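You operate a simulated robot arm through the tools that you are given. There is no shell and no other tool. Be economical: measure what you need, move in short steps, check, and stop when the job is done.

You run a simulated two-armed robot. Do the job below in one go: nothing can be reset, and whatever is moved stays where it is left.

JOB
Fetch the orange pouch from the wide clear patch of the long bench and stand it on the top shelf of the sample rack. Close the door of the damp cabinet. Turn the black dial of the damp cabinet to 04. Fetch the steel tray from the top of the long steel table by the wall and set it on the left part of the middle line belt. Put the tub labelled "Salted corn" from the top of the wide white belt on the top of the trial line belt and the tub marked "Brown rice" on the top of the long steel table by the wall. Take the long teal sample pack on the left part of the trial line belt and put it away on the top of the middle line detector. Stack the bottle marked "Salted beans" from the top of the middle line belt on top of the bottle that says "Soup pellets". Pick up the white bottle with one hand, pass it to the other hand and put it on the right part of the middle line belt. Put the teal pack marked "Green peas" from the top of the steel side table on the cream pale board with two outlines. Put two of the yellow test cards from the top of the blue trolley on the top of the steel side table. Any order will do. Set down upright: orange pouch, long teal sample pack, white bottle, teal pack.
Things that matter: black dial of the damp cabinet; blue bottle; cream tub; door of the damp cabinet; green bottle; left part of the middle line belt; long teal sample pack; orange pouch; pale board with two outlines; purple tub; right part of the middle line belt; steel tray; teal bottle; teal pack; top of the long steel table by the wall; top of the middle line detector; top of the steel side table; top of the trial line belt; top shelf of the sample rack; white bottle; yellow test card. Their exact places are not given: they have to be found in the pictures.

It is judged by the outcome, as a careful person would: the job done as asked, and still so three seconds after it is handed in. It fails if anything else is knocked over, pushed out of place, dropped, spilled or broken.

ROBOT AND FRAMES
Two 6-joint arms with two-finger grippers on one trunk, on a base that drives. Base frame: it is fixed to the floor where the robot stands at the start and does not move with it; the origin is under the middle of the robot, x ahead of it, y to its left, z up; the surface under the hand at the start is at about z = 800. Lengths are in mm, angles in degrees, forces in N, time in s.
The left shoulder is at the start at [30, 178, 988], the right one opposite. With the tool pointing down near the work surface each hand reaches from about 460 to 840 mm from the robot's upright axis, wherever it stands, measured 20 degrees to its own side. Places, roughly: black dial of the damp cabinet [-3300, -2400, 1300]; blue bottle, green bottle, teal bottle [-7500, 2000, 750]; cream tub, purple tub [-9250, 250, 750]; door of the damp cabinet [-3600, -2300, 800]; left part of the middle line belt [-7400, 2000, 800]; long teal sample pack [-9250, 2250, 750]; orange pouch [500, 0, 750]; pale board with two outlines (22x23x2 cm) [-3900, 4900, 700]; right part of the middle line belt [-7400, 3000, 800]; steel tray [-7500, -2750, 750]; teal pack [-3750, 5250, 750]; top of the long steel table by the wall [-7300, -2700, 800]; top of the middle line detector (24x52 cm) [-7500, 2520, 1140]; top of the steel side table [-3800, 5100, 700]; top of the trial line belt [-9100, 2600, 800]; top shelf of the sample rack [-1500, -2700, 1200]; white bottle [-11000, 4500, 1000]; yellow test card [-1000, 6500, 750]. Payload 2.54 kg a hand.
The tool frame of a hand sits at the grasp point between the pads (the TCP): z along the fingers, y along the line on which they close. The tips reach 30 mm beyond it. The gripper opens to 116 mm. The gripper's body begins 95 mm behind the TCP.
Orientation is told as [roll, pitch, yaw] about the base's x, y, z axes, in that order, counted from this pose: with the fingers straight down and closing along the base's y, the tool's x points along the base's -x, its y along +y and its z along -z.

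CONTROLS
- The arms move only by the tool arm_command. It takes "left_moves", "right_moves" or both (then of equal length, played together; a hand with none holds still); each is a list of rows, each an object of numbers (a shift or turn left out is 0, a gripper value left out holds the last): "tx", "ty", "tz": the shift along the tool's x, y, z in units of 30 mm (1.0 is 30 mm); "ax", "ay", "az": the turn, a rotation vector about the tool's x, y, z in units of 4 degrees (1.0 is 4 degrees); "claw": the finger opening in mm, from 0 to 116. In form: [{"tx": .., "ty": .., "tz": .., "ax": .., "ay": .., "az": .., "claw": ..}, ...]. A call has 1 to 20 rows; each row shifts and turns the commanded pose from where the row before left it, along the tool's axes as they then stand. A call with a number of a shift or a turn outside -1 to 1 is refused whole. Rows are played at 5 a second. More than 50 mm and 8.6 degrees between two rows, or a gripper value outside its range, and nothing of the call is played. Where a pose cannot be reached the arm comes as near as it can. A force on the tool above 40 N (or 10 N above the force at the start of the call, whichever is more), or a blocked arm, ends the call early, and 0.2 s more pass. Each finger travels about 153 mm/s and halts on what it meets, pressing with about 29 N; the grip force reading is that of the motor and also rises with nothing between the fingers. The clock runs only during rows and for 0.2 s after the last one: add rows that do not move to give the fingers time. The reply holds the time, the measured pose of the TCP, the force on the tool along the base axes, the opening and the grip force, in the units named above and with some noise, with the torque about the TCP (base axes, N m) and any sound that the robot's microphone picked up.
- Cameras (640 x 400 px; columns grow to the right, rows downward): "scene" is now at [45.7, -17.4, 1709.9]; the picture's right is [-0.23, -0.97, 0.00], its down [-0.75, 0.18, -0.64] and it looks along [0.62, -0.15, -0.77] (base axes); focal length 284 px, centre (320, 200). "left" rides on the left gripper at [69, 15, -122] in its tool frame; the picture's right is [-0.21, 0.98, 0.00], its down [-0.83, -0.18, -0.53] and it looks along [-0.52, -0.11, 0.85] (tool axes); focal length 251 px, centre (320, 200). "right" rides on the right gripper at [69, -15, -122] in its tool frame; the picture's right is [0.21, 0.98, 0.00], its down [-0.83, 0.18, -0.53] and it looks along [-0.52, 0.11, 0.85] (tool axes); focal length 251 px, centre (320, 200).
- grab_frame(camera): a new picture of that camera. It takes no simulated time.
- move_column(by): slides the trunk up (or, below 0, down) by that many mm; the arms and the scene camera ride with it, the base frame stays. It gives what a move gives, with no picture.
- roll_base(legs): drives the robot by 1 to 6 legs, each [ahead, left, turn to the left] in mm, mm and degrees, along the robot's own axes; the way and the turn of a leg run together, so that a leg with both is an arc; at most 1500 mm and 180 degrees a leg. The arms and the cameras ride along, it lands a little off, and it stops where it bumps. It gives what a move gives.
- head_to(pan, tilt): turns the head with the scene camera to pan (to the left, within 143 degrees either way) and tilt (down, from -29 to 69), counted from straight ahead of the robot. It gives what a move gives.
- measure_at(camera, pixels): for up to 12 pixels [column, row] of the newest picture of that camera ("zoom" is the newest enlarged one), the place [x, y, z] in the base frame of the surface seen there, good to about 3 mm. It takes no simulated time.
- close_up(camera, box): a new picture of the part [left, top, right, bottom] of that camera's present view, enlarged. It takes no simulated time.
- hand_in(): hands the job in; it is judged then, once.

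Keep the steps short. Do not move on a guess: measure, check each grasp and each placing, and mend mistakes. In all there are 371 turns and 326 pictures (those below and enlarged ones count). Leave the grippers open and the arms clear of the work at the hand-in unless told otherwise, and finish with a single line.

The tools are called after ">>>" as name(argument=value, ...) on one line, values as JSON. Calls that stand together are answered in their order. arm_command: Moves the arms, as the interface text tells. Its arguments: {"type":"object","properties":{"left_moves":{"type":"array","items":{"type":"object","properties":{"tx":{"type":"number"},"ty":{"type":"number"},"tz":{"type":"number"},"ax":{"type":"number"},"ay":{"type":"number"},"az":{"type":"number"},"claw":{"type":"number"}}}},"right_moves":{"type":"array","items":{"type":"object","properties":{"tx":{"type":"number"},"ty":{"type":"number"},"tz":{"type":"number"},"ax":{"type":"number"},"ay":{"type":"number"},"az":{"type":"number"},"claw":{"type":"number"}}}}},"required":[]} The other tools are called the same way: move_column (by) slides the trunk up or down; roll_base (legs) drives the base; head_to (pan, tilt) turns the head that bears the scene camera; grab_frame (camera) takes a picture; measure_at (camera, pixels) gives the place of the surface under pixels of a picture; close_up (camera, box) takes an enlarged picture of a part of a camera's view; hand_in () hands the job in.

At the start:

```text
time_s: 0.0
left_tcp_pos: [468.9, 137.6, 1087.4]
left_orientation: [-0.1, -0.1, 0.0]
left_contact_force: [0.0, -0.1, -0.6]
left_wrist_torque: [-0.01, -0.01, 0.01]
left_opening: 116.1
left_grip_force: 0.1
right_tcp_pos: [486.5, -255.2, 1117.8]
right_orientation: [0.1, -0.1, 0.0]
right_contact_force: [0.4, 0.4, 0.1]
right_wrist_torque: [0.01, 0.0, 0.0]
right_opening: 115.8
right_grip_force: 0.0
trunk travel left (down, up): [-200.0, 340.0]
robot x, y, heading: [-0.6, -3.2, -0.0]
head pan, tilt: [-13.6, 50.3]
```

scene: 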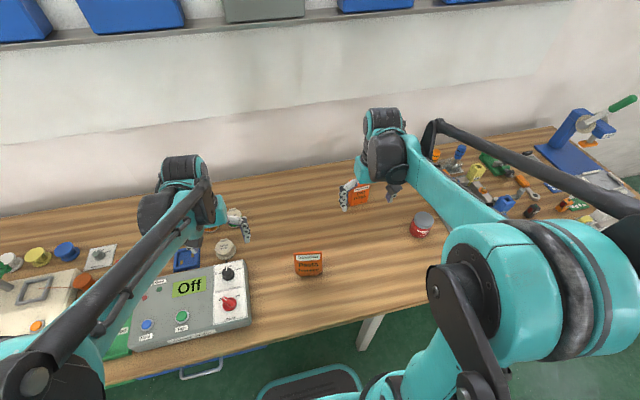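
right: 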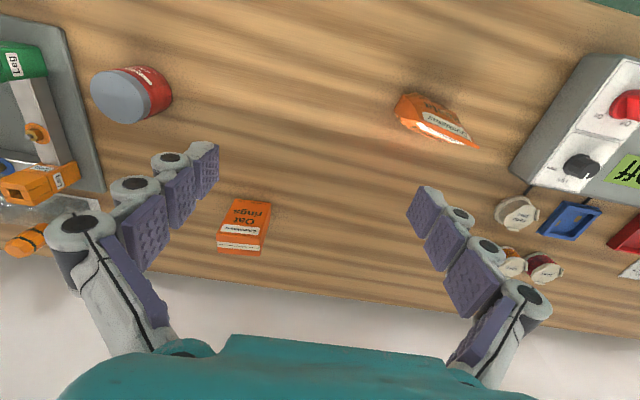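
left: 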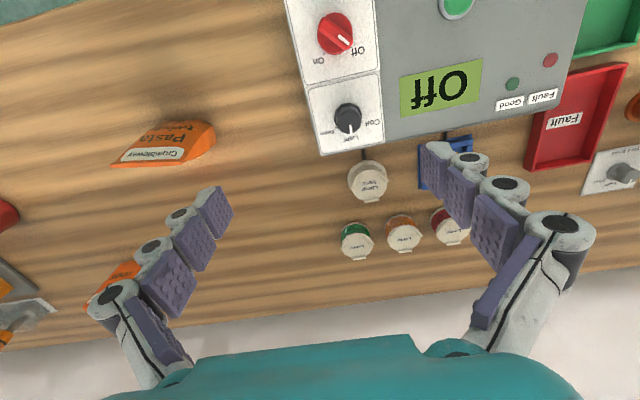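

I see an orange tapered pouch near scene (308,264) and an orange box at (358,193). I'll zoom in and measure.

>>> close_up(camera="scene", box=[260, 160, 440, 290])

>>> measure_at(camera="scene", pixels=[[296, 256], [321, 255], [297, 274], [321, 273], [308, 264], [308, 285], [358, 195], [340, 280]])

>>> measure_at(camera="right", pixels=[[402, 98], [398, 115], [420, 100], [440, 125], [478, 146], [430, 135], [450, 110]])

```text
3.08 times, centred on (350, 225) of scene
```

zoom: 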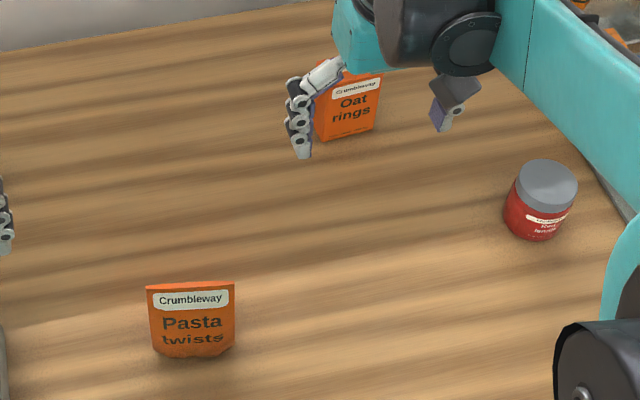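

```text
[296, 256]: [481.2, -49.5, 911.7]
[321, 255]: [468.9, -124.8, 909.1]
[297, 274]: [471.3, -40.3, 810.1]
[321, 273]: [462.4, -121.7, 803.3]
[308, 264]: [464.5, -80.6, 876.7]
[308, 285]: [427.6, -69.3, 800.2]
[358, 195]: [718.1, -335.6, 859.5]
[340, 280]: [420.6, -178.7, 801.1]
```

```text
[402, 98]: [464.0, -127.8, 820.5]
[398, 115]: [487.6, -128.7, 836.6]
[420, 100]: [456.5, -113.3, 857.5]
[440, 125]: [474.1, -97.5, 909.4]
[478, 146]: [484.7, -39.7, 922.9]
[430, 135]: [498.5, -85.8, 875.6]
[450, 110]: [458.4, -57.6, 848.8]
```

The pouch stands at about (474,-85), 80 mm wide along its ridge, which is yawed about -9°, with its top at z≈912. I'll bring the right hand above it and turn it to match.

>>> arm_command(right_moves=[{"ty": 0.95, "tx": 0.07}, {"ty": 0.95, "tx": 0.07}, {"ty": 0.95, "tx": 0.07}, {"ty": 0.95, "tx": 0.07}, {"ty": 0.95, "tx": 0.07}, {"ty": 0.9, "tx": 0.07, "tz": 0.5}, {"az": 0.75, "tz": 1}, {"az": 0.75, "tz": 1}, {"az": 0.75, "tz": 1}, {"tz": 0.8}, {}])

>>> grab_frame(camera="right")

```text
time_s: 2.4
left_tcp_pos: [469.9, 139.5, 1088.0]
left_orientation: [0.0, -0.1, -0.1]
left_contact_force: [-0.8, -0.4, 0.1]
left_wrist_torque: [0.01, -0.03, -0.03]
left_opening: 116.2
left_grip_force: 0.1
right_tcp_pos: [471.3, -86.1, 988.6]
right_orientation: [0.0, 0.0, -8.9]
right_contact_force: [-0.4, 0.4, -0.1]
right_wrist_torque: [0.02, -0.01, 0.04]
right_opening: 116.3
right_grip_force: 0.0
trunk travel left (down, up): [-200.0, 340.0]
robot x, y, heading: [-0.2, 1.0, -0.2]
head pan, tilt: [-13.6, 50.3]
```

```text
321 pictures are left
```

right: 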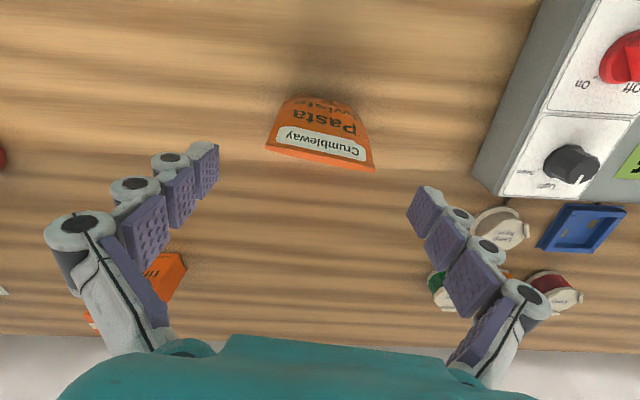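

Pouch ridge seen from (267,148) to (373,168). I'll measure it again to refine.

>>> measure_at(camera="right", pixels=[[269, 147], [371, 166], [318, 155], [285, 100], [355, 108], [320, 100]])

```text
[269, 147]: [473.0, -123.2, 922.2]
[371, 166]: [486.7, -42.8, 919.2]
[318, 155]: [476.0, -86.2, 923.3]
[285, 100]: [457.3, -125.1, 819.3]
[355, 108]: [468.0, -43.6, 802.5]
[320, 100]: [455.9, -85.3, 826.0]
```

Ridge centre is (479,-83,921). I'll shift 7 mm ahead, go down to z≈880 and close.

>>> arm_command(right_moves=[{"tx": -0.25, "ty": 0.08}, {"tz": 0.9}, {"tz": 0.9}, {"tz": 0.9}, {"tz": 0.9}, {}, {"claw": 70}, {"claw": 70}, {"claw": 70}])

>>> grab_frame(camera="right")

```text
time_s: 4.4
left_tcp_pos: [469.5, 137.9, 1087.7]
left_orientation: [0.0, 0.0, 0.0]
left_contact_force: [0.7, -0.1, -0.8]
left_wrist_torque: [0.0, 0.02, -0.03]
left_opening: 116.1
left_grip_force: 0.0
right_tcp_pos: [480.4, -83.9, 880.4]
right_orientation: [0.1, 0.0, -9.0]
right_contact_force: [-2.4, -0.4, 2.7]
right_wrist_torque: [0.16, 0.11, 0.08]
right_opening: 89.6
right_grip_force: 29.1
trunk travel left (down, up): [-200.0, 340.0]
robot x, y, heading: [2.5, -0.1, 0.3]
head pan, tilt: [-13.6, 50.3]
```

```text
320 pictures are left
```

right: 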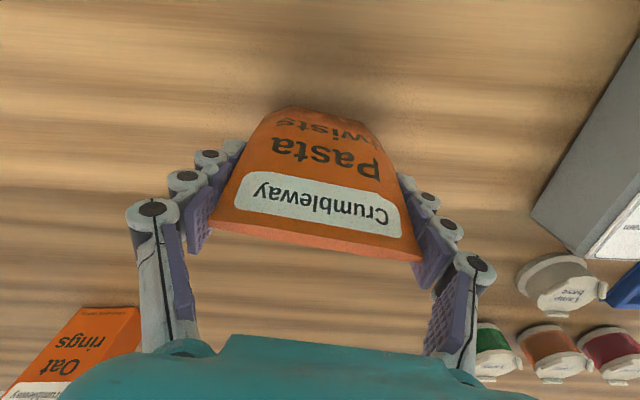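

The pouch is gripped (opening 89.6, 29 N). I'll lift it.

>>> arm_command(right_moves=[{"tz": -0.5, "claw": 60}, {"tz": -1}, {"tz": -1}, {"tz": -1}, {"tz": -1}, {"tz": -1}, {"tz": -1}, {}])

>>> roll_base(legs=[[-400, 0, 0]])

>>> head_to(pan=-110, tilt=15)

>>> grab_frame(camera="scene")

>>> grab_frame(camera="right")

```text
time_s: 6.2
left_tcp_pos: [470.4, 137.7, 1086.8]
left_orientation: [0.0, -0.1, 0.0]
left_contact_force: [-0.4, -0.5, 0.2]
left_wrist_torque: [0.04, 0.04, -0.01]
left_opening: 116.0
left_grip_force: 0.0
right_tcp_pos: [481.3, -84.2, 1074.8]
right_orientation: [0.0, 0.1, -9.1]
right_contact_force: [0.9, -1.3, -2.2]
right_wrist_torque: [-0.01, -0.02, -0.01]
right_opening: 89.2
right_grip_force: 28.9
trunk travel left (down, up): [-200.0, 340.0]
robot x, y, heading: [1.8, 2.2, 0.0]
head pan, tilt: [-13.6, 50.3]
```

```text
time_s: 8.7
left_tcp_pos: [62.5, 136.4, 1087.1]
left_orientation: [0.0, -0.1, -0.2]
left_contact_force: [-0.6, -0.1, 0.0]
left_wrist_torque: [0.0, -0.03, 0.03]
left_opening: 115.9
left_grip_force: 0.0
right_tcp_pos: [74.6, -84.3, 1074.6]
right_orientation: [0.0, 0.0, -9.2]
right_contact_force: [0.1, 0.1, -1.9]
right_wrist_torque: [-0.05, -0.04, 0.0]
right_opening: 89.3
right_grip_force: 29.1
trunk travel left (down, up): [-200.0, 340.0]
robot x, y, heading: [-412.3, 0.2, -0.5]
head pan, tilt: [-13.6, 50.3]
```

```text
time_s: 10.4
left_tcp_pos: [64.2, 136.6, 1088.2]
left_orientation: [0.0, 0.1, -0.1]
left_contact_force: [1.0, 0.3, -0.4]
left_wrist_torque: [0.01, 0.02, 0.03]
left_opening: 116.3
left_grip_force: 0.0
right_tcp_pos: [73.5, -83.6, 1075.0]
right_orientation: [-0.1, 0.0, -9.2]
right_contact_force: [0.2, 0.2, -2.0]
right_wrist_torque: [0.0, 0.0, -0.03]
right_opening: 89.4
right_grip_force: 28.9
trunk travel left (down, up): [-200.0, 340.0]
robot x, y, heading: [-408.9, 2.1, -0.3]
head pan, tilt: [-110.0, 15.0]
```

```text
319 pictures are left
```

scene: 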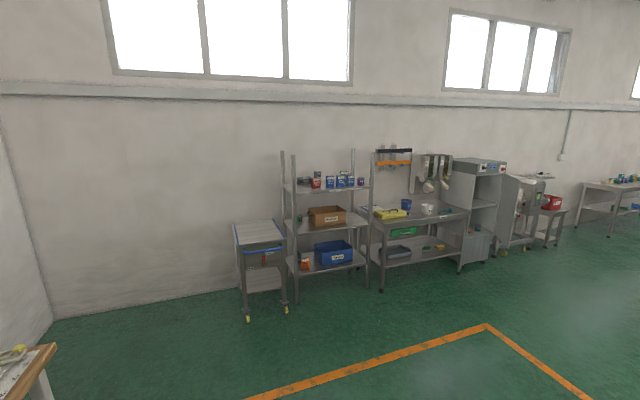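

```text
318 pictures are left
```

right: 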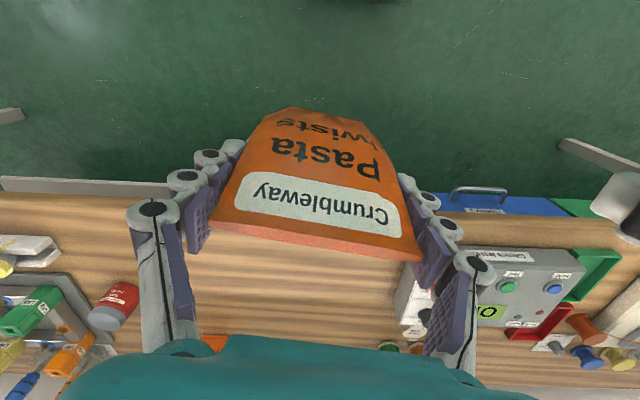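

The rack stands at scene (330,190–270), with the path to it clear. I'll back off more, turn right 90° and approach.

>>> roll_base(legs=[[-400, 0, 0], [0, 0, -90], [600, -640, 0], [900, 0, 0]])

>>> head_to(pan=0, tilt=30)

>>> grab_frame(camera="scene")

```text
time_s: 25.4
left_tcp_pos: [-1309.3, -1998.4, 1088.3]
left_orientation: [-0.1, -0.1, -91.2]
left_contact_force: [-0.1, -0.8, 0.2]
left_wrist_torque: [0.01, -0.01, 0.0]
left_opening: 115.9
left_grip_force: 0.0
right_tcp_pos: [-1532.0, -2005.8, 1073.9]
right_orientation: [0.0, 0.0, -100.1]
right_contact_force: [0.4, -0.4, -2.3]
right_wrist_torque: [-0.01, -0.01, -0.01]
right_opening: 89.2
right_grip_force: 28.8
trunk travel left (down, up): [-200.0, 340.0]
robot x, y, heading: [-1436.1, -1527.6, -91.4]
head pan, tilt: [-110.0, 15.0]
```

```text
time_s: 27.2
left_tcp_pos: [-1310.1, -1998.3, 1087.6]
left_orientation: [0.0, 0.0, -91.3]
left_contact_force: [-0.7, -0.1, 0.2]
left_wrist_torque: [0.0, 0.0, -0.01]
left_opening: 116.3
left_grip_force: 0.0
right_tcp_pos: [-1530.9, -2005.7, 1074.8]
right_orientation: [0.0, 0.0, -100.1]
right_contact_force: [-0.8, -0.4, -2.3]
right_wrist_torque: [0.0, -0.01, 0.03]
right_opening: 89.3
right_grip_force: 29.0
trunk travel left (down, up): [-200.0, 340.0]
robot x, y, heading: [-1438.0, -1526.0, -91.0]
head pan, tilt: [0.0, 30.0]
```

```text
317 pictures are left
```

scene: 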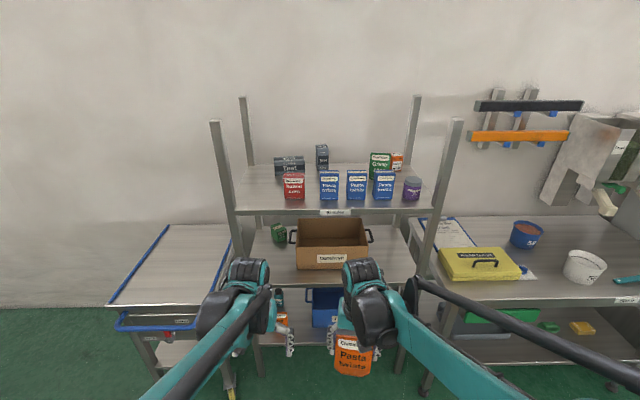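

I see the top shelf at rows 160–210. I'll zoom in and measure the free areas.

>>> close_up(camera="scene", box=[200, 120, 470, 290])

>>> measure_at(camera="scene", pixels=[[240, 209], [427, 209], [255, 195], [275, 196], [284, 190], [304, 190], [260, 170], [340, 175], [412, 190], [247, 172], [230, 190], [376, 160]])

```text
2.35 times, centred on (335, 205) of scene
```

zoom: 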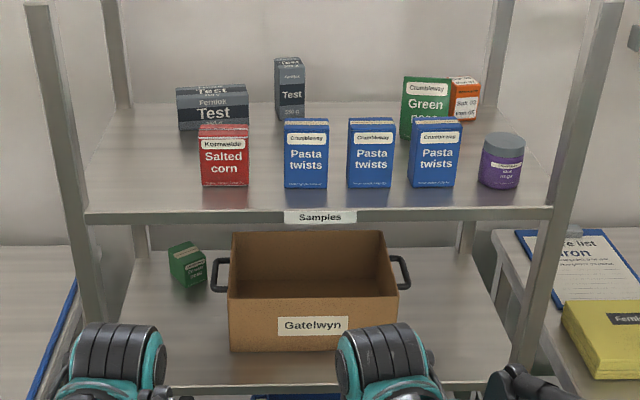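

```text
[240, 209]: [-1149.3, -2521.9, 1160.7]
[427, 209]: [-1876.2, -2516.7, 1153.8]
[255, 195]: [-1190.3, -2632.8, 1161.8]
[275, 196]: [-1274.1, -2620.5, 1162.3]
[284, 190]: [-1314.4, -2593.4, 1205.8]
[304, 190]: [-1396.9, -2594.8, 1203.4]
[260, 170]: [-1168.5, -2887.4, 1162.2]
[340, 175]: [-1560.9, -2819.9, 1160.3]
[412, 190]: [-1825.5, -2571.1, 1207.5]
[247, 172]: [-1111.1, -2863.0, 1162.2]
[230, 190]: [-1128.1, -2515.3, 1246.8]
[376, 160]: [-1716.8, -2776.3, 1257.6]
```

Shelf surface is z=1162. There is a free spot at x≈-1215, y≈-2640, between the left post and the red box. I'll raise the trunk, check the grey box and move alongside.

>>> measure_at(camera="zoom", pixels=[[180, 125], [178, 92], [205, 130], [200, 180], [202, 128], [60, 150], [75, 150], [90, 205], [115, 130]])

>>> move_column(by=338)

>>> roll_base(legs=[[250, 270, 1]])

>>> head_to(pan=-5, tilt=45)

>>> grab_frame(camera="scene")

```text
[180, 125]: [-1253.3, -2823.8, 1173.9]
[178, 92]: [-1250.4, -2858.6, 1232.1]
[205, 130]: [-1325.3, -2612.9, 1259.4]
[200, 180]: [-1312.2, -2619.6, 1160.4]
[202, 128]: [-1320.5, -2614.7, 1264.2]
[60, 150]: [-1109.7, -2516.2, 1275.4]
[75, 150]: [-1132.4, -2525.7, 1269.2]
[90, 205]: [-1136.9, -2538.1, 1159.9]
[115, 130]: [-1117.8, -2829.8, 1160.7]
```

```text
time_s: 30.6
left_tcp_pos: [-1308.6, -1998.0, 1425.4]
left_orientation: [-0.1, 0.0, -91.2]
left_contact_force: [1.3, 0.2, -0.1]
left_wrist_torque: [-0.02, -0.02, 0.01]
left_opening: 116.1
left_grip_force: 0.0
right_tcp_pos: [-1530.3, -2005.1, 1413.0]
right_orientation: [-0.1, 0.1, -100.1]
right_contact_force: [0.0, -0.2, -1.6]
right_wrist_torque: [-0.04, -0.01, 0.01]
right_opening: 89.2
right_grip_force: 29.0
trunk travel left (down, up): [-538.0, 2.0]
robot x, y, heading: [-1437.4, -1528.6, -91.3]
head pan, tilt: [0.0, 30.0]
```

```text
time_s: 32.9
left_tcp_pos: [-1027.6, -2244.7, 1425.1]
left_orientation: [0.0, 0.0, -89.8]
left_contact_force: [-0.6, 0.4, -0.2]
left_wrist_torque: [0.02, -0.01, 0.01]
left_opening: 115.7
left_grip_force: 0.1
right_tcp_pos: [-1248.7, -2256.8, 1412.5]
right_orientation: [0.0, 0.1, -98.8]
right_contact_force: [0.1, 0.0, -2.5]
right_wrist_torque: [0.01, -0.04, -0.06]
right_opening: 89.5
right_grip_force: 28.7
trunk travel left (down, up): [-538.0, 2.0]
robot x, y, heading: [-1167.1, -1776.3, -89.6]
head pan, tilt: [0.0, 30.0]
```

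```text
time_s: 33.7
left_tcp_pos: [-1026.2, -2245.8, 1424.6]
left_orientation: [0.0, -0.1, -89.9]
left_contact_force: [1.0, 0.1, 0.5]
left_wrist_torque: [0.02, -0.01, -0.01]
left_opening: 116.0
left_grip_force: 0.1
right_tcp_pos: [-1247.4, -2257.4, 1412.7]
right_orientation: [0.1, -0.1, -98.7]
right_contact_force: [0.2, 0.1, -2.0]
right_wrist_torque: [0.0, 0.01, -0.02]
right_opening: 89.4
right_grip_force: 28.7
trunk travel left (down, up): [-538.0, 2.0]
robot x, y, heading: [-1166.2, -1777.7, -89.6]
head pan, tilt: [-5.0, 45.0]
```

```text
315 pictures are left
```

scene: 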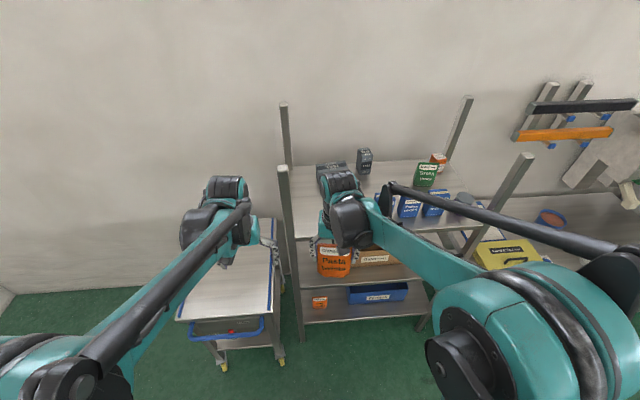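

Pouch at z≈1412 clears everything. I'll drive 250 mm ahead, then reach in with the arm.

>>> roll_base(legs=[[250, 0, -0.4]])

>>> arm_command(right_moves=[{"tx": -1}, {"tx": -1}, {"tx": -1}, {"tx": -1}, {"tx": -0.5, "ty": 0.5}, {}])

>>> grab_frame(camera="right")

>>> grab_frame(camera="scene")

```text
time_s: 35.5
left_tcp_pos: [-1030.9, -2497.5, 1426.8]
left_orientation: [0.0, 0.1, -90.3]
left_contact_force: [0.3, 0.4, -0.4]
left_wrist_torque: [0.01, 0.02, -0.01]
left_opening: 116.0
left_grip_force: 0.1
right_tcp_pos: [-1252.8, -2508.4, 1413.7]
right_orientation: [0.0, 0.1, -99.3]
right_contact_force: [-0.2, 1.0, -2.0]
right_wrist_torque: [-0.01, 0.0, 0.0]
right_opening: 89.4
right_grip_force: 29.5
trunk travel left (down, up): [-538.0, 2.0]
robot x, y, heading: [-1162.7, -2028.5, -90.2]
head pan, tilt: [-5.0, 45.0]
```

```text
time_s: 36.9
left_tcp_pos: [-1031.4, -2499.2, 1426.1]
left_orientation: [0.0, 0.0, -90.3]
left_contact_force: [0.3, 1.3, 0.2]
left_wrist_torque: [-0.01, -0.01, -0.02]
left_opening: 115.9
left_grip_force: 0.0
right_tcp_pos: [-1261.6, -2642.8, 1412.4]
right_orientation: [0.0, 0.0, -99.2]
right_contact_force: [-0.3, 0.4, -2.3]
right_wrist_torque: [0.02, -0.01, -0.03]
right_opening: 89.6
right_grip_force: 29.0
trunk travel left (down, up): [-538.0, 2.0]
robot x, y, heading: [-1167.1, -2024.7, -90.6]
head pan, tilt: [-5.0, 45.0]
```

```text
314 pictures are left
```

right: 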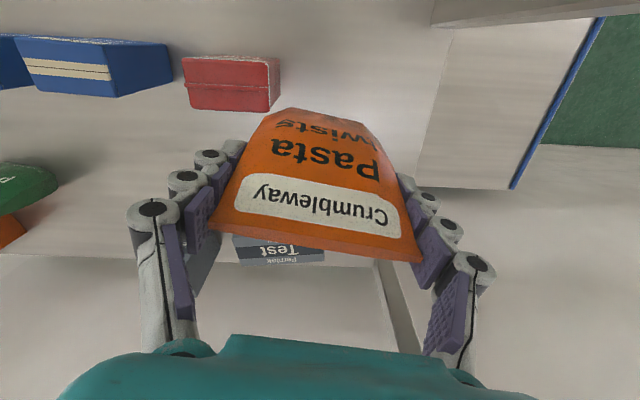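

```text
313 pictures are left
```

scene: 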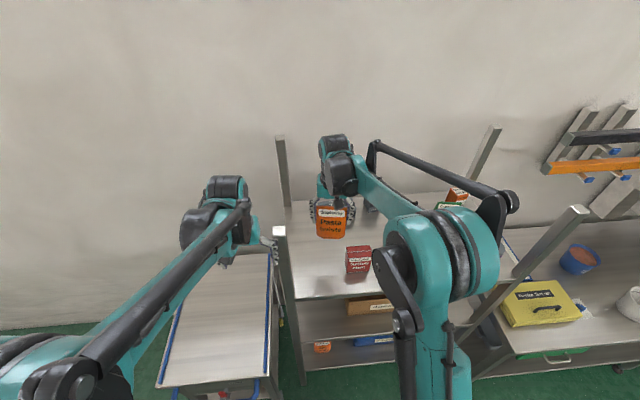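

I'll move 55 mm toward the post side, straighten the yaw and descend to near the shelf.

>>> arm_command(right_moves=[{"ty": 0.9}, {"ty": 0.9}, {"az": -0.75}, {"az": -0.75}, {"az": -0.75}, {"tz": 1}, {"tz": 1}, {"tz": 1}, {"tz": 0.7}, {}])

>>> grab_frame(camera="right")

>>> grab_frame(camera="scene")

```text
time_s: 39.1
left_tcp_pos: [-1031.0, -2499.1, 1426.3]
left_orientation: [0.1, 0.1, -90.3]
left_contact_force: [-0.1, 0.2, 0.6]
left_wrist_torque: [0.0, -0.01, 0.0]
left_opening: 115.8
left_grip_force: 0.0
right_tcp_pos: [-1206.5, -2652.9, 1302.8]
right_orientation: [0.0, 0.0, -90.3]
right_contact_force: [0.2, 0.2, -1.8]
right_wrist_torque: [-0.02, 0.02, 0.01]
right_opening: 89.5
right_grip_force: 28.9
trunk travel left (down, up): [-538.0, 2.0]
robot x, y, heading: [-1166.9, -2029.9, -90.4]
head pan, tilt: [-5.0, 45.0]
```

```text
312 pictures are left
```

right: 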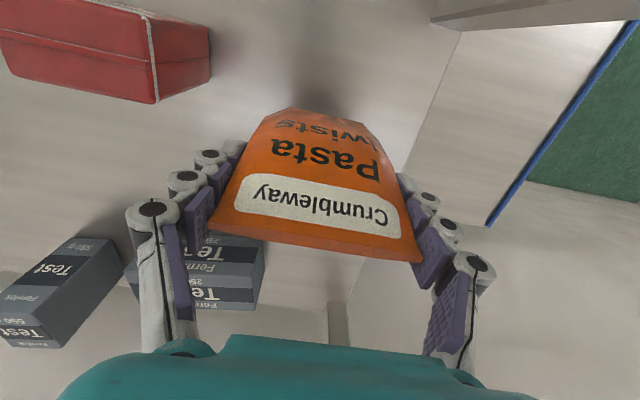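

```text
311 pictures are left
```

scene: 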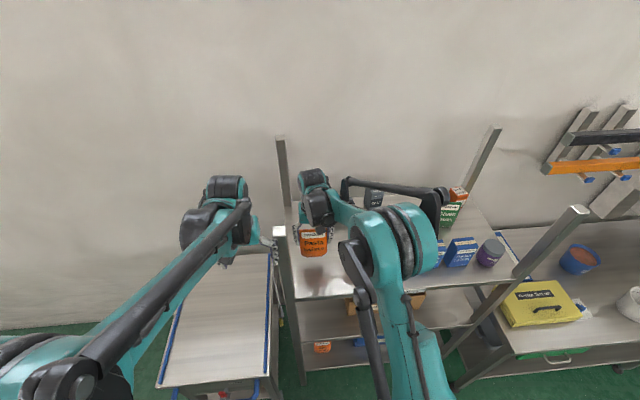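

>>> measure_at(camera="right", pixels=[[440, 60], [410, 130], [380, 100], [210, 60], [212, 35]])

```text
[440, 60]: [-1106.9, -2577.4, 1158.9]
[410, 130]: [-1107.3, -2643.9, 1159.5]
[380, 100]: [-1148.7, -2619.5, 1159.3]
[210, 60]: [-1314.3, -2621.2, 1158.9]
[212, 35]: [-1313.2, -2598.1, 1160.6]
```

Clear of the box and the edge. Descending until light contact.

>>> arm_command(right_moves=[{"tz": 0.9}, {"tz": 0.9}, {"tz": 0.1}, {"tz": 0.1}, {"tz": 0.05}, {"tz": 0.05}, {}])

```text
time_s: 40.7
left_tcp_pos: [-1032.0, -2497.1, 1426.7]
left_orientation: [0.0, 0.0, -90.3]
left_contact_force: [-0.1, 0.3, -0.7]
left_wrist_torque: [-0.02, 0.0, 0.01]
left_opening: 116.0
left_grip_force: 0.1
right_tcp_pos: [-1206.1, -2652.8, 1240.2]
right_orientation: [0.0, 0.0, -90.3]
right_contact_force: [-1.8, -5.6, 18.9]
right_wrist_torque: [-0.16, 0.03, -0.04]
right_opening: 89.5
right_grip_force: 29.3
trunk travel left (down, up): [-538.0, 2.0]
robot x, y, heading: [-1167.3, -2026.7, -90.3]
head pan, tilt: [-5.0, 45.0]
```

Contact made (≈19 N). I'll ease off, open to 110 and lift.

>>> arm_command(right_moves=[{"tz": -0.04}, {"claw": 104}, {"claw": 106}, {}, {"tz": -0.7}, {"tz": -1}, {"tz": -1}, {"tz": -1}, {"tz": -1}, {"tz": -1}, {"tx": 0.5}])

>>> grab_frame(camera="right")

```text
time_s: 43.1
left_tcp_pos: [-1031.7, -2497.9, 1426.4]
left_orientation: [0.0, 0.1, -90.3]
left_contact_force: [-0.2, 0.8, 0.6]
left_wrist_torque: [-0.04, -0.02, 0.01]
left_opening: 116.2
left_grip_force: 0.1
right_tcp_pos: [-1205.6, -2636.4, 1412.4]
right_orientation: [0.0, 0.0, -90.1]
right_contact_force: [0.3, -0.2, 0.1]
right_wrist_torque: [-0.01, -0.03, -0.03]
right_opening: 106.2
right_grip_force: 0.0
trunk travel left (down, up): [-538.0, 2.0]
robot x, y, heading: [-1166.4, -2031.9, -90.2]
head pan, tilt: [-5.0, 45.0]
```

```text
310 pictures are left
```

right: 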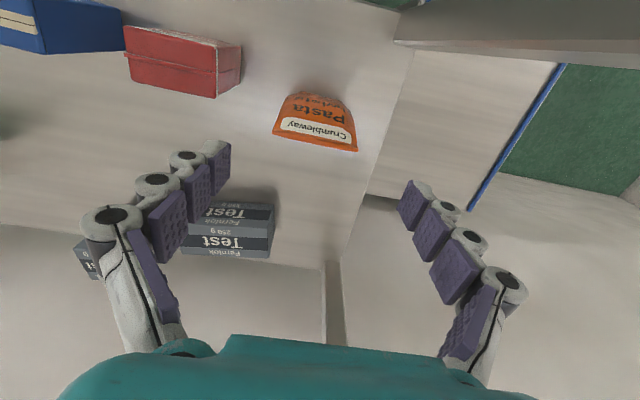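

The pouch is standing. I'll shift away from the post, retract and back out, then go toward the damp cabinet.

>>> arm_command(right_moves=[{"ty": -0.9}, {"ty": -0.9}, {"tx": 1, "claw": 116}, {"tx": 1}, {"tx": 1}, {"tx": 1}, {"tx": 1}])

>>> roll_base(legs=[[-700, 0, 0], [0, -1200, 0], [0, -900, 0]])

>>> move_column(by=-200)

>>> head_to(pan=-10, tilt=25)

>>> grab_frame(camera="scene")

```text
time_s: 44.7
left_tcp_pos: [-1030.6, -2497.1, 1425.4]
left_orientation: [0.0, 0.0, -90.4]
left_contact_force: [0.8, 0.8, 0.1]
left_wrist_torque: [-0.02, 0.03, -0.01]
left_opening: 116.0
left_grip_force: 0.1
right_tcp_pos: [-1258.6, -2487.1, 1411.2]
right_orientation: [-0.1, -0.1, -90.4]
right_contact_force: [-0.4, 0.2, 1.0]
right_wrist_torque: [-0.05, -0.02, -0.01]
right_opening: 116.0
right_grip_force: 0.1
trunk travel left (down, up): [-538.0, 2.0]
robot x, y, heading: [-1168.5, -2027.8, -90.2]
head pan, tilt: [-5.0, 45.0]
```

```text
time_s: 58.8
left_tcp_pos: [-3154.0, -1711.5, 1425.0]
left_orientation: [-0.1, 0.0, -91.8]
left_contact_force: [0.0, 0.2, 0.5]
left_wrist_torque: [0.01, 0.05, 0.01]
left_opening: 116.1
left_grip_force: 0.0
right_tcp_pos: [-3380.6, -1694.0, 1410.7]
right_orientation: [0.0, 0.0, -91.6]
right_contact_force: [0.9, 0.5, -0.5]
right_wrist_torque: [0.0, 0.02, 0.0]
right_opening: 115.8
right_grip_force: 0.2
trunk travel left (down, up): [-538.0, 2.0]
robot x, y, heading: [-3280.3, -1237.5, -92.0]
head pan, tilt: [-5.0, 45.0]
```

```text
time_s: 60.9
left_tcp_pos: [-3154.9, -1711.2, 1225.6]
left_orientation: [0.0, 0.0, -91.7]
left_contact_force: [-0.4, 0.0, 0.7]
left_wrist_torque: [0.01, -0.02, -0.01]
left_opening: 116.1
left_grip_force: 0.1
right_tcp_pos: [-3382.2, -1695.9, 1209.9]
right_orientation: [0.0, 0.0, -91.7]
right_contact_force: [-0.2, -0.3, -0.3]
right_wrist_torque: [-0.01, -0.02, -0.02]
right_opening: 115.9
right_grip_force: 0.0
trunk travel left (down, up): [-338.0, 202.0]
robot x, y, heading: [-3278.2, -1239.3, -91.8]
head pan, tilt: [-5.0, 45.0]
```

```text
time_s: 61.8
left_tcp_pos: [-3153.9, -1710.7, 1225.6]
left_orientation: [0.0, 0.0, -91.7]
left_contact_force: [0.4, 0.9, -0.3]
left_wrist_torque: [0.0, -0.02, 0.0]
left_opening: 115.7
left_grip_force: 0.2
right_tcp_pos: [-3380.3, -1695.0, 1210.7]
right_orientation: [0.0, 0.0, -91.8]
right_contact_force: [0.3, 0.1, -0.4]
right_wrist_torque: [-0.03, -0.01, 0.02]
right_opening: 115.9
right_grip_force: 0.1
trunk travel left (down, up): [-338.0, 202.0]
robot x, y, heading: [-3273.7, -1238.6, -91.9]
head pan, tilt: [-10.0, 25.0]
```

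```text
309 pictures are left
```

scene: 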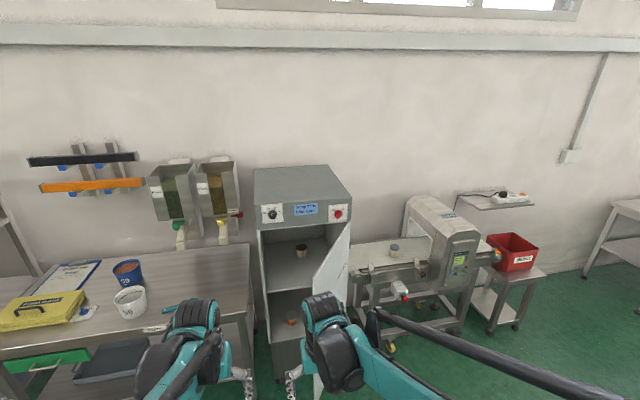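

I see the cabinet with its door open, hinged on the right. I'll zoom and measure.

>>> close_up(camera="scene", box=[230, 150, 390, 250])

>>> measure_at(camera="zoom", pixels=[[172, 256], [438, 252], [478, 305], [350, 400], [360, 360], [120, 320], [130, 280], [480, 250], [105, 220], [490, 215]])

>>> measure_at(camera="scene", pixels=[[351, 225], [347, 300], [313, 285], [316, 300], [330, 270], [340, 310]])

```text
4.00 times, centred on (310, 200) of scene
```

zoom: 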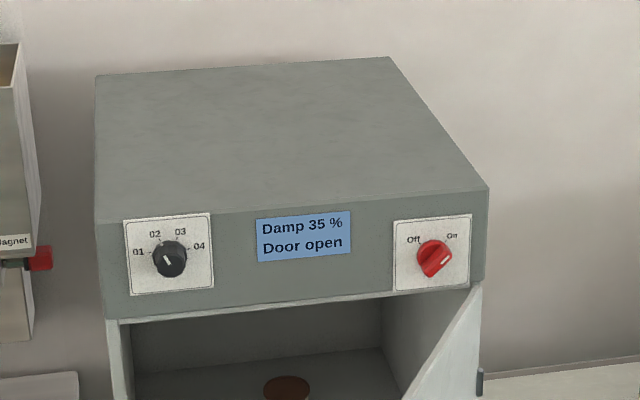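

```text
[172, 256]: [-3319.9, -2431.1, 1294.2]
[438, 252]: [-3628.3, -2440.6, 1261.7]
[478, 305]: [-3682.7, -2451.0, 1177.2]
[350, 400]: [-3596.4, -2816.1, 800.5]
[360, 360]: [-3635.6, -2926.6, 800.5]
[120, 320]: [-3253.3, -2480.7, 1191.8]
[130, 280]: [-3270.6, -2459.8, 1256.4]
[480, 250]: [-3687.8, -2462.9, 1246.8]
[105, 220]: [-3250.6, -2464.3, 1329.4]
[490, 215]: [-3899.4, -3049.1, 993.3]
```

```text
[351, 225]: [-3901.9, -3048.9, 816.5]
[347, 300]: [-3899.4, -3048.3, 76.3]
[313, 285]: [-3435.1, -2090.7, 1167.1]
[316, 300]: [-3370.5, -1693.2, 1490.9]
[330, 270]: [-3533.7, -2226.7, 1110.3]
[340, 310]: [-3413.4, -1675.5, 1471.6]
```

The door is hinged at (-3680,-2460) and open about 56°, with its free edge near (-3437,-2093). The dial is at (-3320,-2431,1294). I'll pitch the right hand forward while still clear of it.

>>> arm_command(right_moves=[{"tx": -1}, {"tx": -1}, {"tx": -1}, {"tx": -1}, {"tx": -1, "claw": 0}])

>>> arm_command(right_moves=[{"ay": -1}, {"ay": -1}, {"ay": -1}, {"ay": -1}, {"ay": -1}, {"ay": -1}, {"ay": -1}, {"ay": -1}, {"ay": -1}, {"ay": -1}, {"ay": -1}, {"ay": -1}, {"ay": -1}, {"ay": -1}, {"ay": -1}, {"ay": -1}, {"ay": -1}, {"ay": -1}, {"ay": -1}, {"ay": -1}])

>>> grab_frame(camera="right")

>>> grab_frame(camera="scene")

```text
time_s: 63.0
left_tcp_pos: [-3154.0, -1712.8, 1225.1]
left_orientation: [0.0, 0.0, -91.8]
left_contact_force: [-0.4, 0.0, -0.2]
left_wrist_torque: [0.0, -0.03, 0.02]
left_opening: 115.9
left_grip_force: 0.0
right_tcp_pos: [-3385.3, -1848.9, 1208.6]
right_orientation: [0.0, 0.1, -91.8]
right_contact_force: [-0.4, -0.3, -1.2]
right_wrist_torque: [0.04, 0.04, 0.0]
right_opening: 8.3
right_grip_force: 7.2
trunk travel left (down, up): [-338.0, 202.0]
robot x, y, heading: [-3276.0, -1239.7, -91.8]
head pan, tilt: [-10.0, 25.0]
```

```text
time_s: 67.2
left_tcp_pos: [-3153.9, -1711.0, 1226.3]
left_orientation: [0.0, 0.0, -91.8]
left_contact_force: [-0.2, -1.0, 0.6]
left_wrist_torque: [-0.01, 0.02, 0.02]
left_opening: 115.8
left_grip_force: 0.0
right_tcp_pos: [-3382.7, -1855.5, 1229.6]
right_orientation: [0.1, -79.8, -92.0]
right_contact_force: [0.5, 0.2, 0.0]
right_wrist_torque: [0.02, 0.0, 0.02]
right_opening: 0.0
right_grip_force: 28.4
right hand out of reach, approached as far as the arm can: row 19, 20
trunk travel left (down, up): [-338.0, 202.0]
robot x, y, heading: [-3275.8, -1239.4, -91.8]
head pan, tilt: [-10.0, 25.0]
```

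```text
307 pictures are left
```

right: 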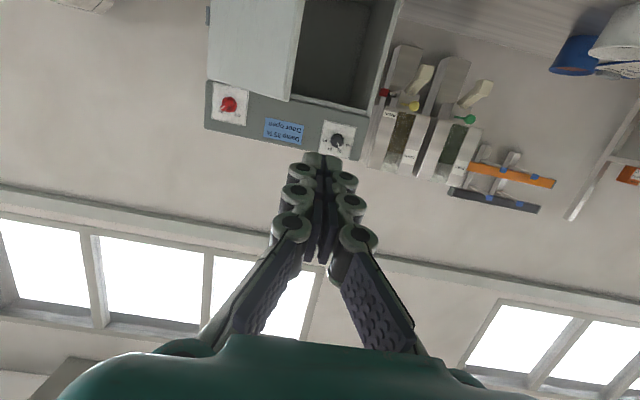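

```text
306 pictures are left
```

scene: 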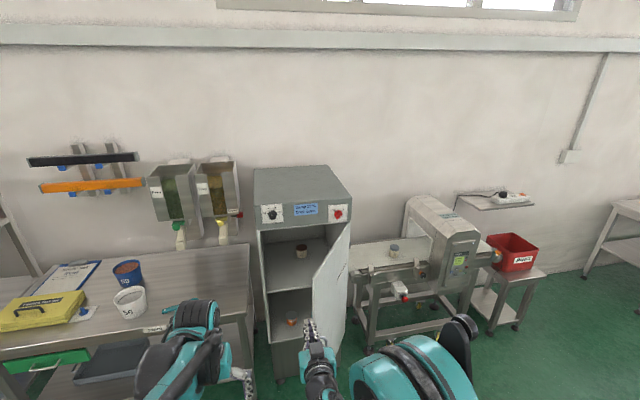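

Hand points forward now. I'll measure the door edges in the scene view.

>>> close_up(camera="scene", box=[250, 190, 370, 390])

>>> measure_at(camera="scene", pixels=[[345, 235], [330, 255], [318, 275], [315, 290], [345, 290], [330, 290], [318, 310], [338, 340]])

```text
2.00 times, centred on (310, 290) of scene
```

zoom: 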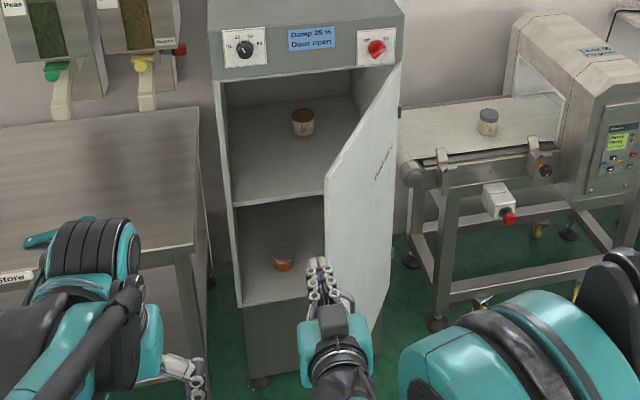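

```text
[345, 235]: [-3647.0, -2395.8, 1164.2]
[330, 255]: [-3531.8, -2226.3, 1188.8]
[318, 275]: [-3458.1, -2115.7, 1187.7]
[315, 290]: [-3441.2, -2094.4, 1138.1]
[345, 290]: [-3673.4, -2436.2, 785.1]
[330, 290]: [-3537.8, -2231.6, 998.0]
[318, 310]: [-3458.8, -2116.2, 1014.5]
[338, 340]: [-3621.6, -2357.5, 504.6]
```

I'll lower the trunk 120 mm so the fingertips face the door's upper part, and drive up to just short of it.

>>> move_column(by=-125)

>>> arm_command(right_moves=[{"ty": -1}, {"ty": -1}, {"ty": -0.5}])

>>> roll_base(legs=[[200, -20, 1.5]])

>>> grab_frame(camera="right")

```text
time_s: 68.7
left_tcp_pos: [-3153.9, -1711.8, 1100.6]
left_orientation: [0.0, 0.0, -91.8]
left_contact_force: [-0.2, 0.0, 0.1]
left_wrist_torque: [-0.02, -0.01, -0.02]
left_opening: 115.9
left_grip_force: 0.1
right_tcp_pos: [-3383.2, -1856.4, 1103.6]
right_orientation: [-0.1, -79.7, -91.7]
right_contact_force: [-0.5, -1.0, -0.6]
right_wrist_torque: [-0.01, 0.0, -0.03]
right_opening: 0.0
right_grip_force: 28.6
trunk travel left (down, up): [-213.0, 327.0]
robot x, y, heading: [-3276.0, -1236.9, -91.8]
head pan, tilt: [-10.0, 25.0]
```

```text
time_s: 69.5
left_tcp_pos: [-3152.9, -1711.1, 1100.6]
left_orientation: [0.0, 0.0, -91.8]
left_contact_force: [-1.3, -0.6, 0.7]
left_wrist_torque: [0.02, 0.0, 0.0]
left_opening: 116.0
left_grip_force: 0.1
right_tcp_pos: [-3458.0, -1854.6, 1109.7]
right_orientation: [-0.1, -79.9, -91.9]
right_contact_force: [-1.0, 0.6, -0.4]
right_wrist_torque: [0.02, 0.0, 0.02]
right_opening: 0.0
right_grip_force: 28.7
right hand out of reach, approached as far as the arm can: row 2
trunk travel left (down, up): [-213.0, 327.0]
robot x, y, heading: [-3277.4, -1238.9, -91.7]
head pan, tilt: [-10.0, 25.0]
```

```text
time_s: 71.1
left_tcp_pos: [-3164.7, -1910.7, 1099.9]
left_orientation: [-0.1, 0.1, -90.2]
left_contact_force: [-0.6, 1.0, -0.3]
left_wrist_torque: [0.06, 0.04, 0.01]
left_opening: 116.2
left_grip_force: 0.0
right_tcp_pos: [-3464.3, -2063.8, 1109.6]
right_orientation: [-0.1, -79.8, -90.3]
right_contact_force: [-0.3, 0.2, 0.1]
right_wrist_torque: [-0.01, 0.02, -0.02]
right_opening: 0.0
right_grip_force: 28.2
trunk travel left (down, up): [-213.0, 327.0]
robot x, y, heading: [-3299.5, -1438.0, -90.0]
head pan, tilt: [-10.0, 25.0]
```

```text
304 pictures are left
```

right: 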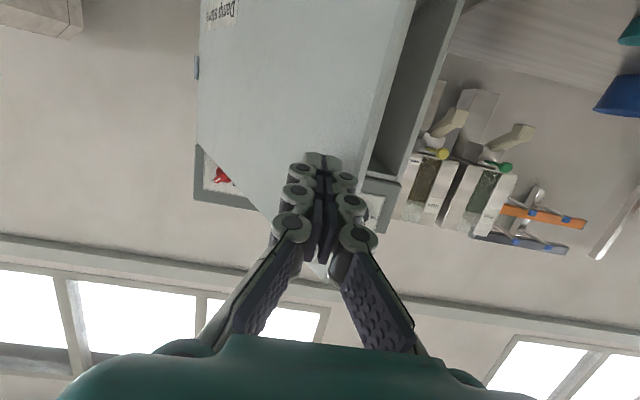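

Tips are ~30 mm in front of the door face, near its free edge. I'll push the door along its arc.

>>> arm_command(right_moves=[{"ty": -0.65}, {"tz": 1, "tx": -0.17}, {"tz": 0.7, "tx": -0.12}, {"ty": 0.9, "tz": 0.68, "tx": -0.12}, {"ty": 0.9, "tz": 0.68, "tx": -0.12}, {"ty": 0.67, "tz": 0.8, "tx": -0.14}, {"ty": 0.67, "tz": 0.8, "tx": -0.14}, {"ty": 0.5, "tz": 0.93, "tx": -0.16}, {"ty": 0.5, "tz": 0.93, "tx": -0.16}])

>>> grab_frame(camera="right")

>>> grab_frame(camera="scene")

```text
time_s: 73.1
left_tcp_pos: [-3164.0, -1910.9, 1100.2]
left_orientation: [0.0, 0.0, -90.3]
left_contact_force: [0.5, -0.6, -0.2]
left_wrist_torque: [0.05, 0.02, 0.0]
left_opening: 115.9
left_grip_force: 0.0
right_tcp_pos: [-3358.7, -2260.6, 1107.1]
right_orientation: [-0.3, -79.7, -89.8]
right_contact_force: [0.5, 0.5, -0.8]
right_wrist_torque: [-0.01, 0.02, -0.01]
right_opening: 0.1
right_grip_force: 28.3
trunk travel left (down, up): [-213.0, 327.0]
robot x, y, heading: [-3302.2, -1440.7, -90.2]
head pan, tilt: [-10.0, 25.0]
```

```text
303 pictures are left
```

right: 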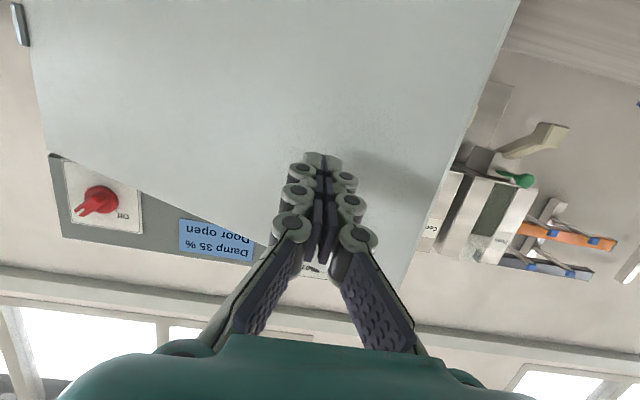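

```text
302 pictures are left
```

scene: 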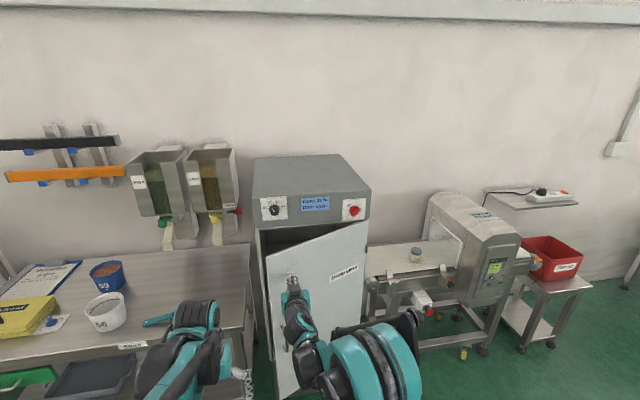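

The door is swinging shut well. I'll continue the push.

>>> arm_command(right_moves=[{"ty": 0.37, "tz": 0.95, "tx": -0.17}, {"ty": 0.37, "tz": 0.95, "tx": -0.17}, {"ty": 0.18, "tz": 1, "tx": -0.17}, {"ty": 0.18, "tz": 1, "tx": -0.17}, {"tz": 0.6, "tx": -0.1}, {"tz": 0.4, "tx": -0.07}, {"tz": 0.3, "tx": -0.05}, {"tz": 0.3, "tx": -0.05}])

>>> grab_frame(camera="scene")

```text
time_s: 74.9
left_tcp_pos: [-3163.6, -1910.1, 1100.0]
left_orientation: [-0.1, 0.0, -90.1]
left_contact_force: [-0.4, 0.6, -0.3]
left_wrist_torque: [0.01, 0.01, 0.03]
left_opening: 115.8
left_grip_force: 0.1
right_tcp_pos: [-3328.4, -2429.5, 1106.1]
right_orientation: [-0.1, -79.7, -90.2]
right_contact_force: [0.1, -0.2, 0.1]
right_wrist_torque: [0.01, -0.01, -0.01]
right_opening: 0.2
right_grip_force: 28.6
trunk travel left (down, up): [-213.0, 327.0]
robot x, y, heading: [-3296.9, -1441.4, -90.4]
head pan, tilt: [-10.0, 25.0]
```

```text
301 pictures are left
```

scene: 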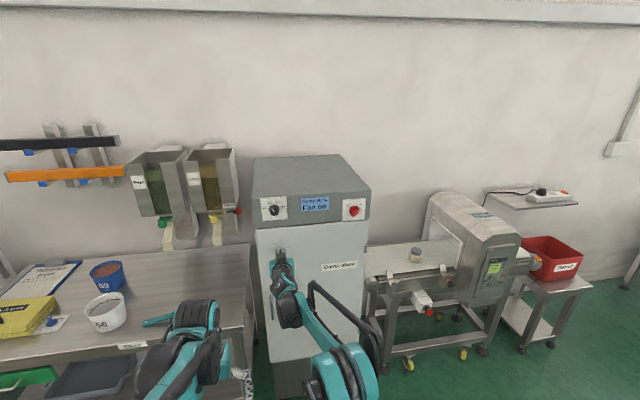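

The display now reads "Fan on", so the door is closed. I'll back the hand off and raise to dial height.

>>> arm_command(right_moves=[{"tz": -1, "tx": 0.17}, {"tz": -1, "tx": 0.17}, {"tz": -1, "tx": 0.17}, {"tz": -1, "tx": 0.17}, {"claw": 80}, {}])

>>> move_column(by=188)

>>> close_up(camera="scene", box=[240, 185, 384, 275])

>>> grab_frame(camera="right")

```text
time_s: 76.3
left_tcp_pos: [-3163.7, -1909.4, 1101.2]
left_orientation: [-0.1, 0.0, -90.3]
left_contact_force: [-0.3, 1.0, 0.5]
left_wrist_torque: [-0.01, 0.03, 0.0]
left_opening: 115.8
left_grip_force: 0.2
right_tcp_pos: [-3326.4, -2307.5, 1108.3]
right_orientation: [-0.2, -79.7, -90.2]
right_contact_force: [-0.2, -0.3, -0.5]
right_wrist_torque: [0.01, 0.03, 0.0]
right_opening: 80.1
right_grip_force: 0.0
trunk travel left (down, up): [-213.0, 327.0]
robot x, y, heading: [-3300.6, -1440.5, -90.2]
head pan, tilt: [-10.0, 25.0]
```

```text
time_s: 78.4
left_tcp_pos: [-3164.7, -1910.9, 1288.3]
left_orientation: [0.0, -0.1, -90.1]
left_contact_force: [0.4, -1.1, -0.7]
left_wrist_torque: [-0.02, -0.04, 0.02]
left_opening: 116.1
left_grip_force: 0.0
right_tcp_pos: [-3328.2, -2308.3, 1294.3]
right_orientation: [-0.1, -79.7, -90.0]
right_contact_force: [0.0, -0.5, -0.6]
right_wrist_torque: [0.01, 0.0, 0.0]
right_opening: 79.8
right_grip_force: 0.0
trunk travel left (down, up): [-401.0, 139.0]
robot x, y, heading: [-3301.2, -1439.5, -90.3]
head pan, tilt: [-10.0, 25.0]
```

```text
4.44 times, centred on (312, 230) of scene
```

zoom: 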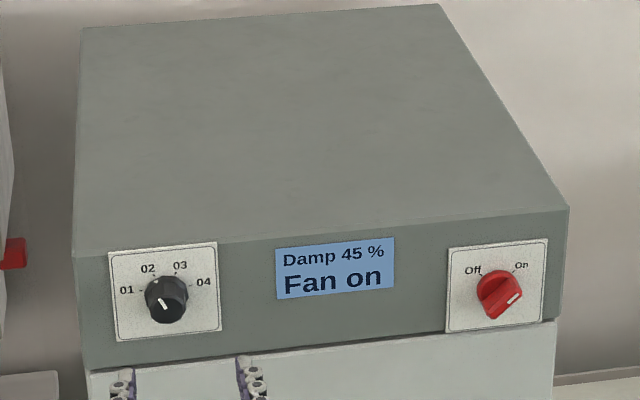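

```text
299 pictures are left
```

right: 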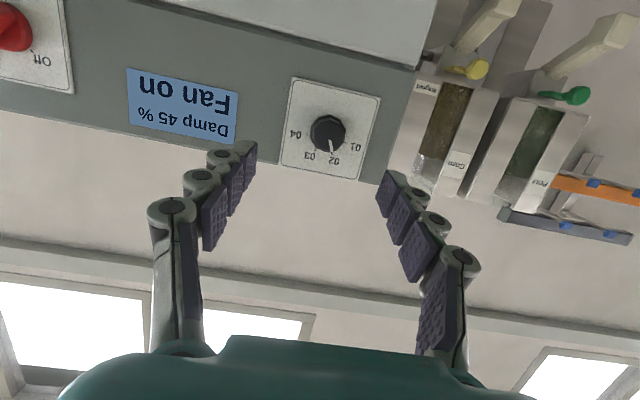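

The pointer is at 02. I'll zoom in to measure the tick angles.

>>> close_up(camera="right", box=[270, 65, 400, 190])

```text
3.20 times, centred on (335, 128) of right
```

zoom: 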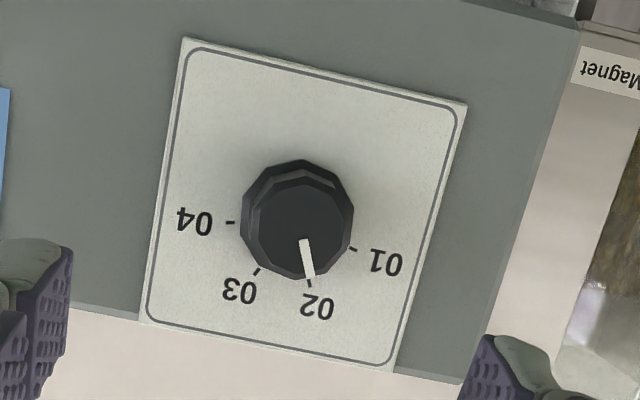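

>>> measure_at(camera="zoom", pixels=[[230, 222], [258, 271], [309, 284], [354, 249], [301, 168], [300, 225], [182, 40], [467, 102], [393, 370], [145, 318], [303, 245]])

```text
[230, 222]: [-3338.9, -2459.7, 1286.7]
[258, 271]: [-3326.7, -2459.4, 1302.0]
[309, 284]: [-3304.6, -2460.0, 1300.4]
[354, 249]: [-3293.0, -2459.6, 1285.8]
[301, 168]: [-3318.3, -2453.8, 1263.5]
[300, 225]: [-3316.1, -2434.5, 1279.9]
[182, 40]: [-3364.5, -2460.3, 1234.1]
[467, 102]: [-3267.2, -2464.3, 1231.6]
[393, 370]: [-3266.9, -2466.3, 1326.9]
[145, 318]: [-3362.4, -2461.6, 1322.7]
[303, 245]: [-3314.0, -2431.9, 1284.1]
```

The dial centre is (-3315, ·, 1279); the ticks are at about ∓75/∓25°, so it needs 100° clockwise. I'll align the hand, level it and pre-turn -50°.

>>> arm_command(right_moves=[{"ay": -0.85, "ty": 0.43}, {"ay": -0.85, "tx": 0.5}, {"ay": -0.85}, {"az": -1}, {"az": -1}, {"az": -1}, {"az": -1}, {"az": -1}, {"az": -1}, {"az": -1}, {"az": -1}, {"az": -1}, {"az": -1}, {"az": -1}, {"az": -1}, {"az": -0.5}, {}])

>>> grab_frame(camera="right")

```text
time_s: 82.0
left_tcp_pos: [-3164.0, -1909.5, 1287.8]
left_orientation: [-0.1, 0.0, -90.2]
left_contact_force: [-0.1, -0.2, -0.7]
left_wrist_torque: [0.01, 0.0, 0.0]
left_opening: 115.9
left_grip_force: 0.0
right_tcp_pos: [-3314.2, -2307.4, 1280.9]
right_orientation: [-89.9, -39.9, -0.3]
right_contact_force: [0.4, -0.3, 0.8]
right_wrist_torque: [0.03, 0.0, 0.0]
right_opening: 80.2
right_grip_force: 0.1
trunk travel left (down, up): [-401.0, 139.0]
robot x, y, heading: [-3301.5, -1440.7, -89.9]
head pan, tilt: [-10.0, 25.0]
```

```text
297 pictures are left
```

right: 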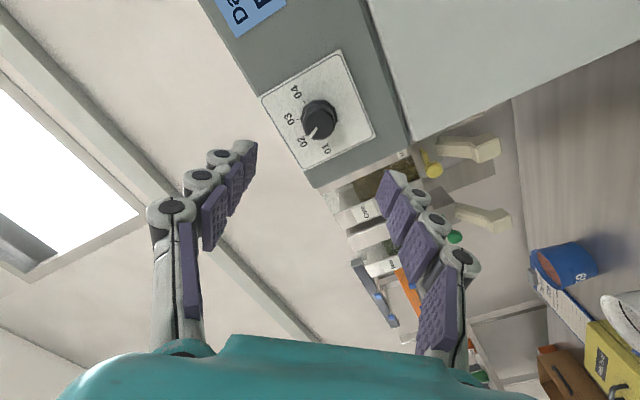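

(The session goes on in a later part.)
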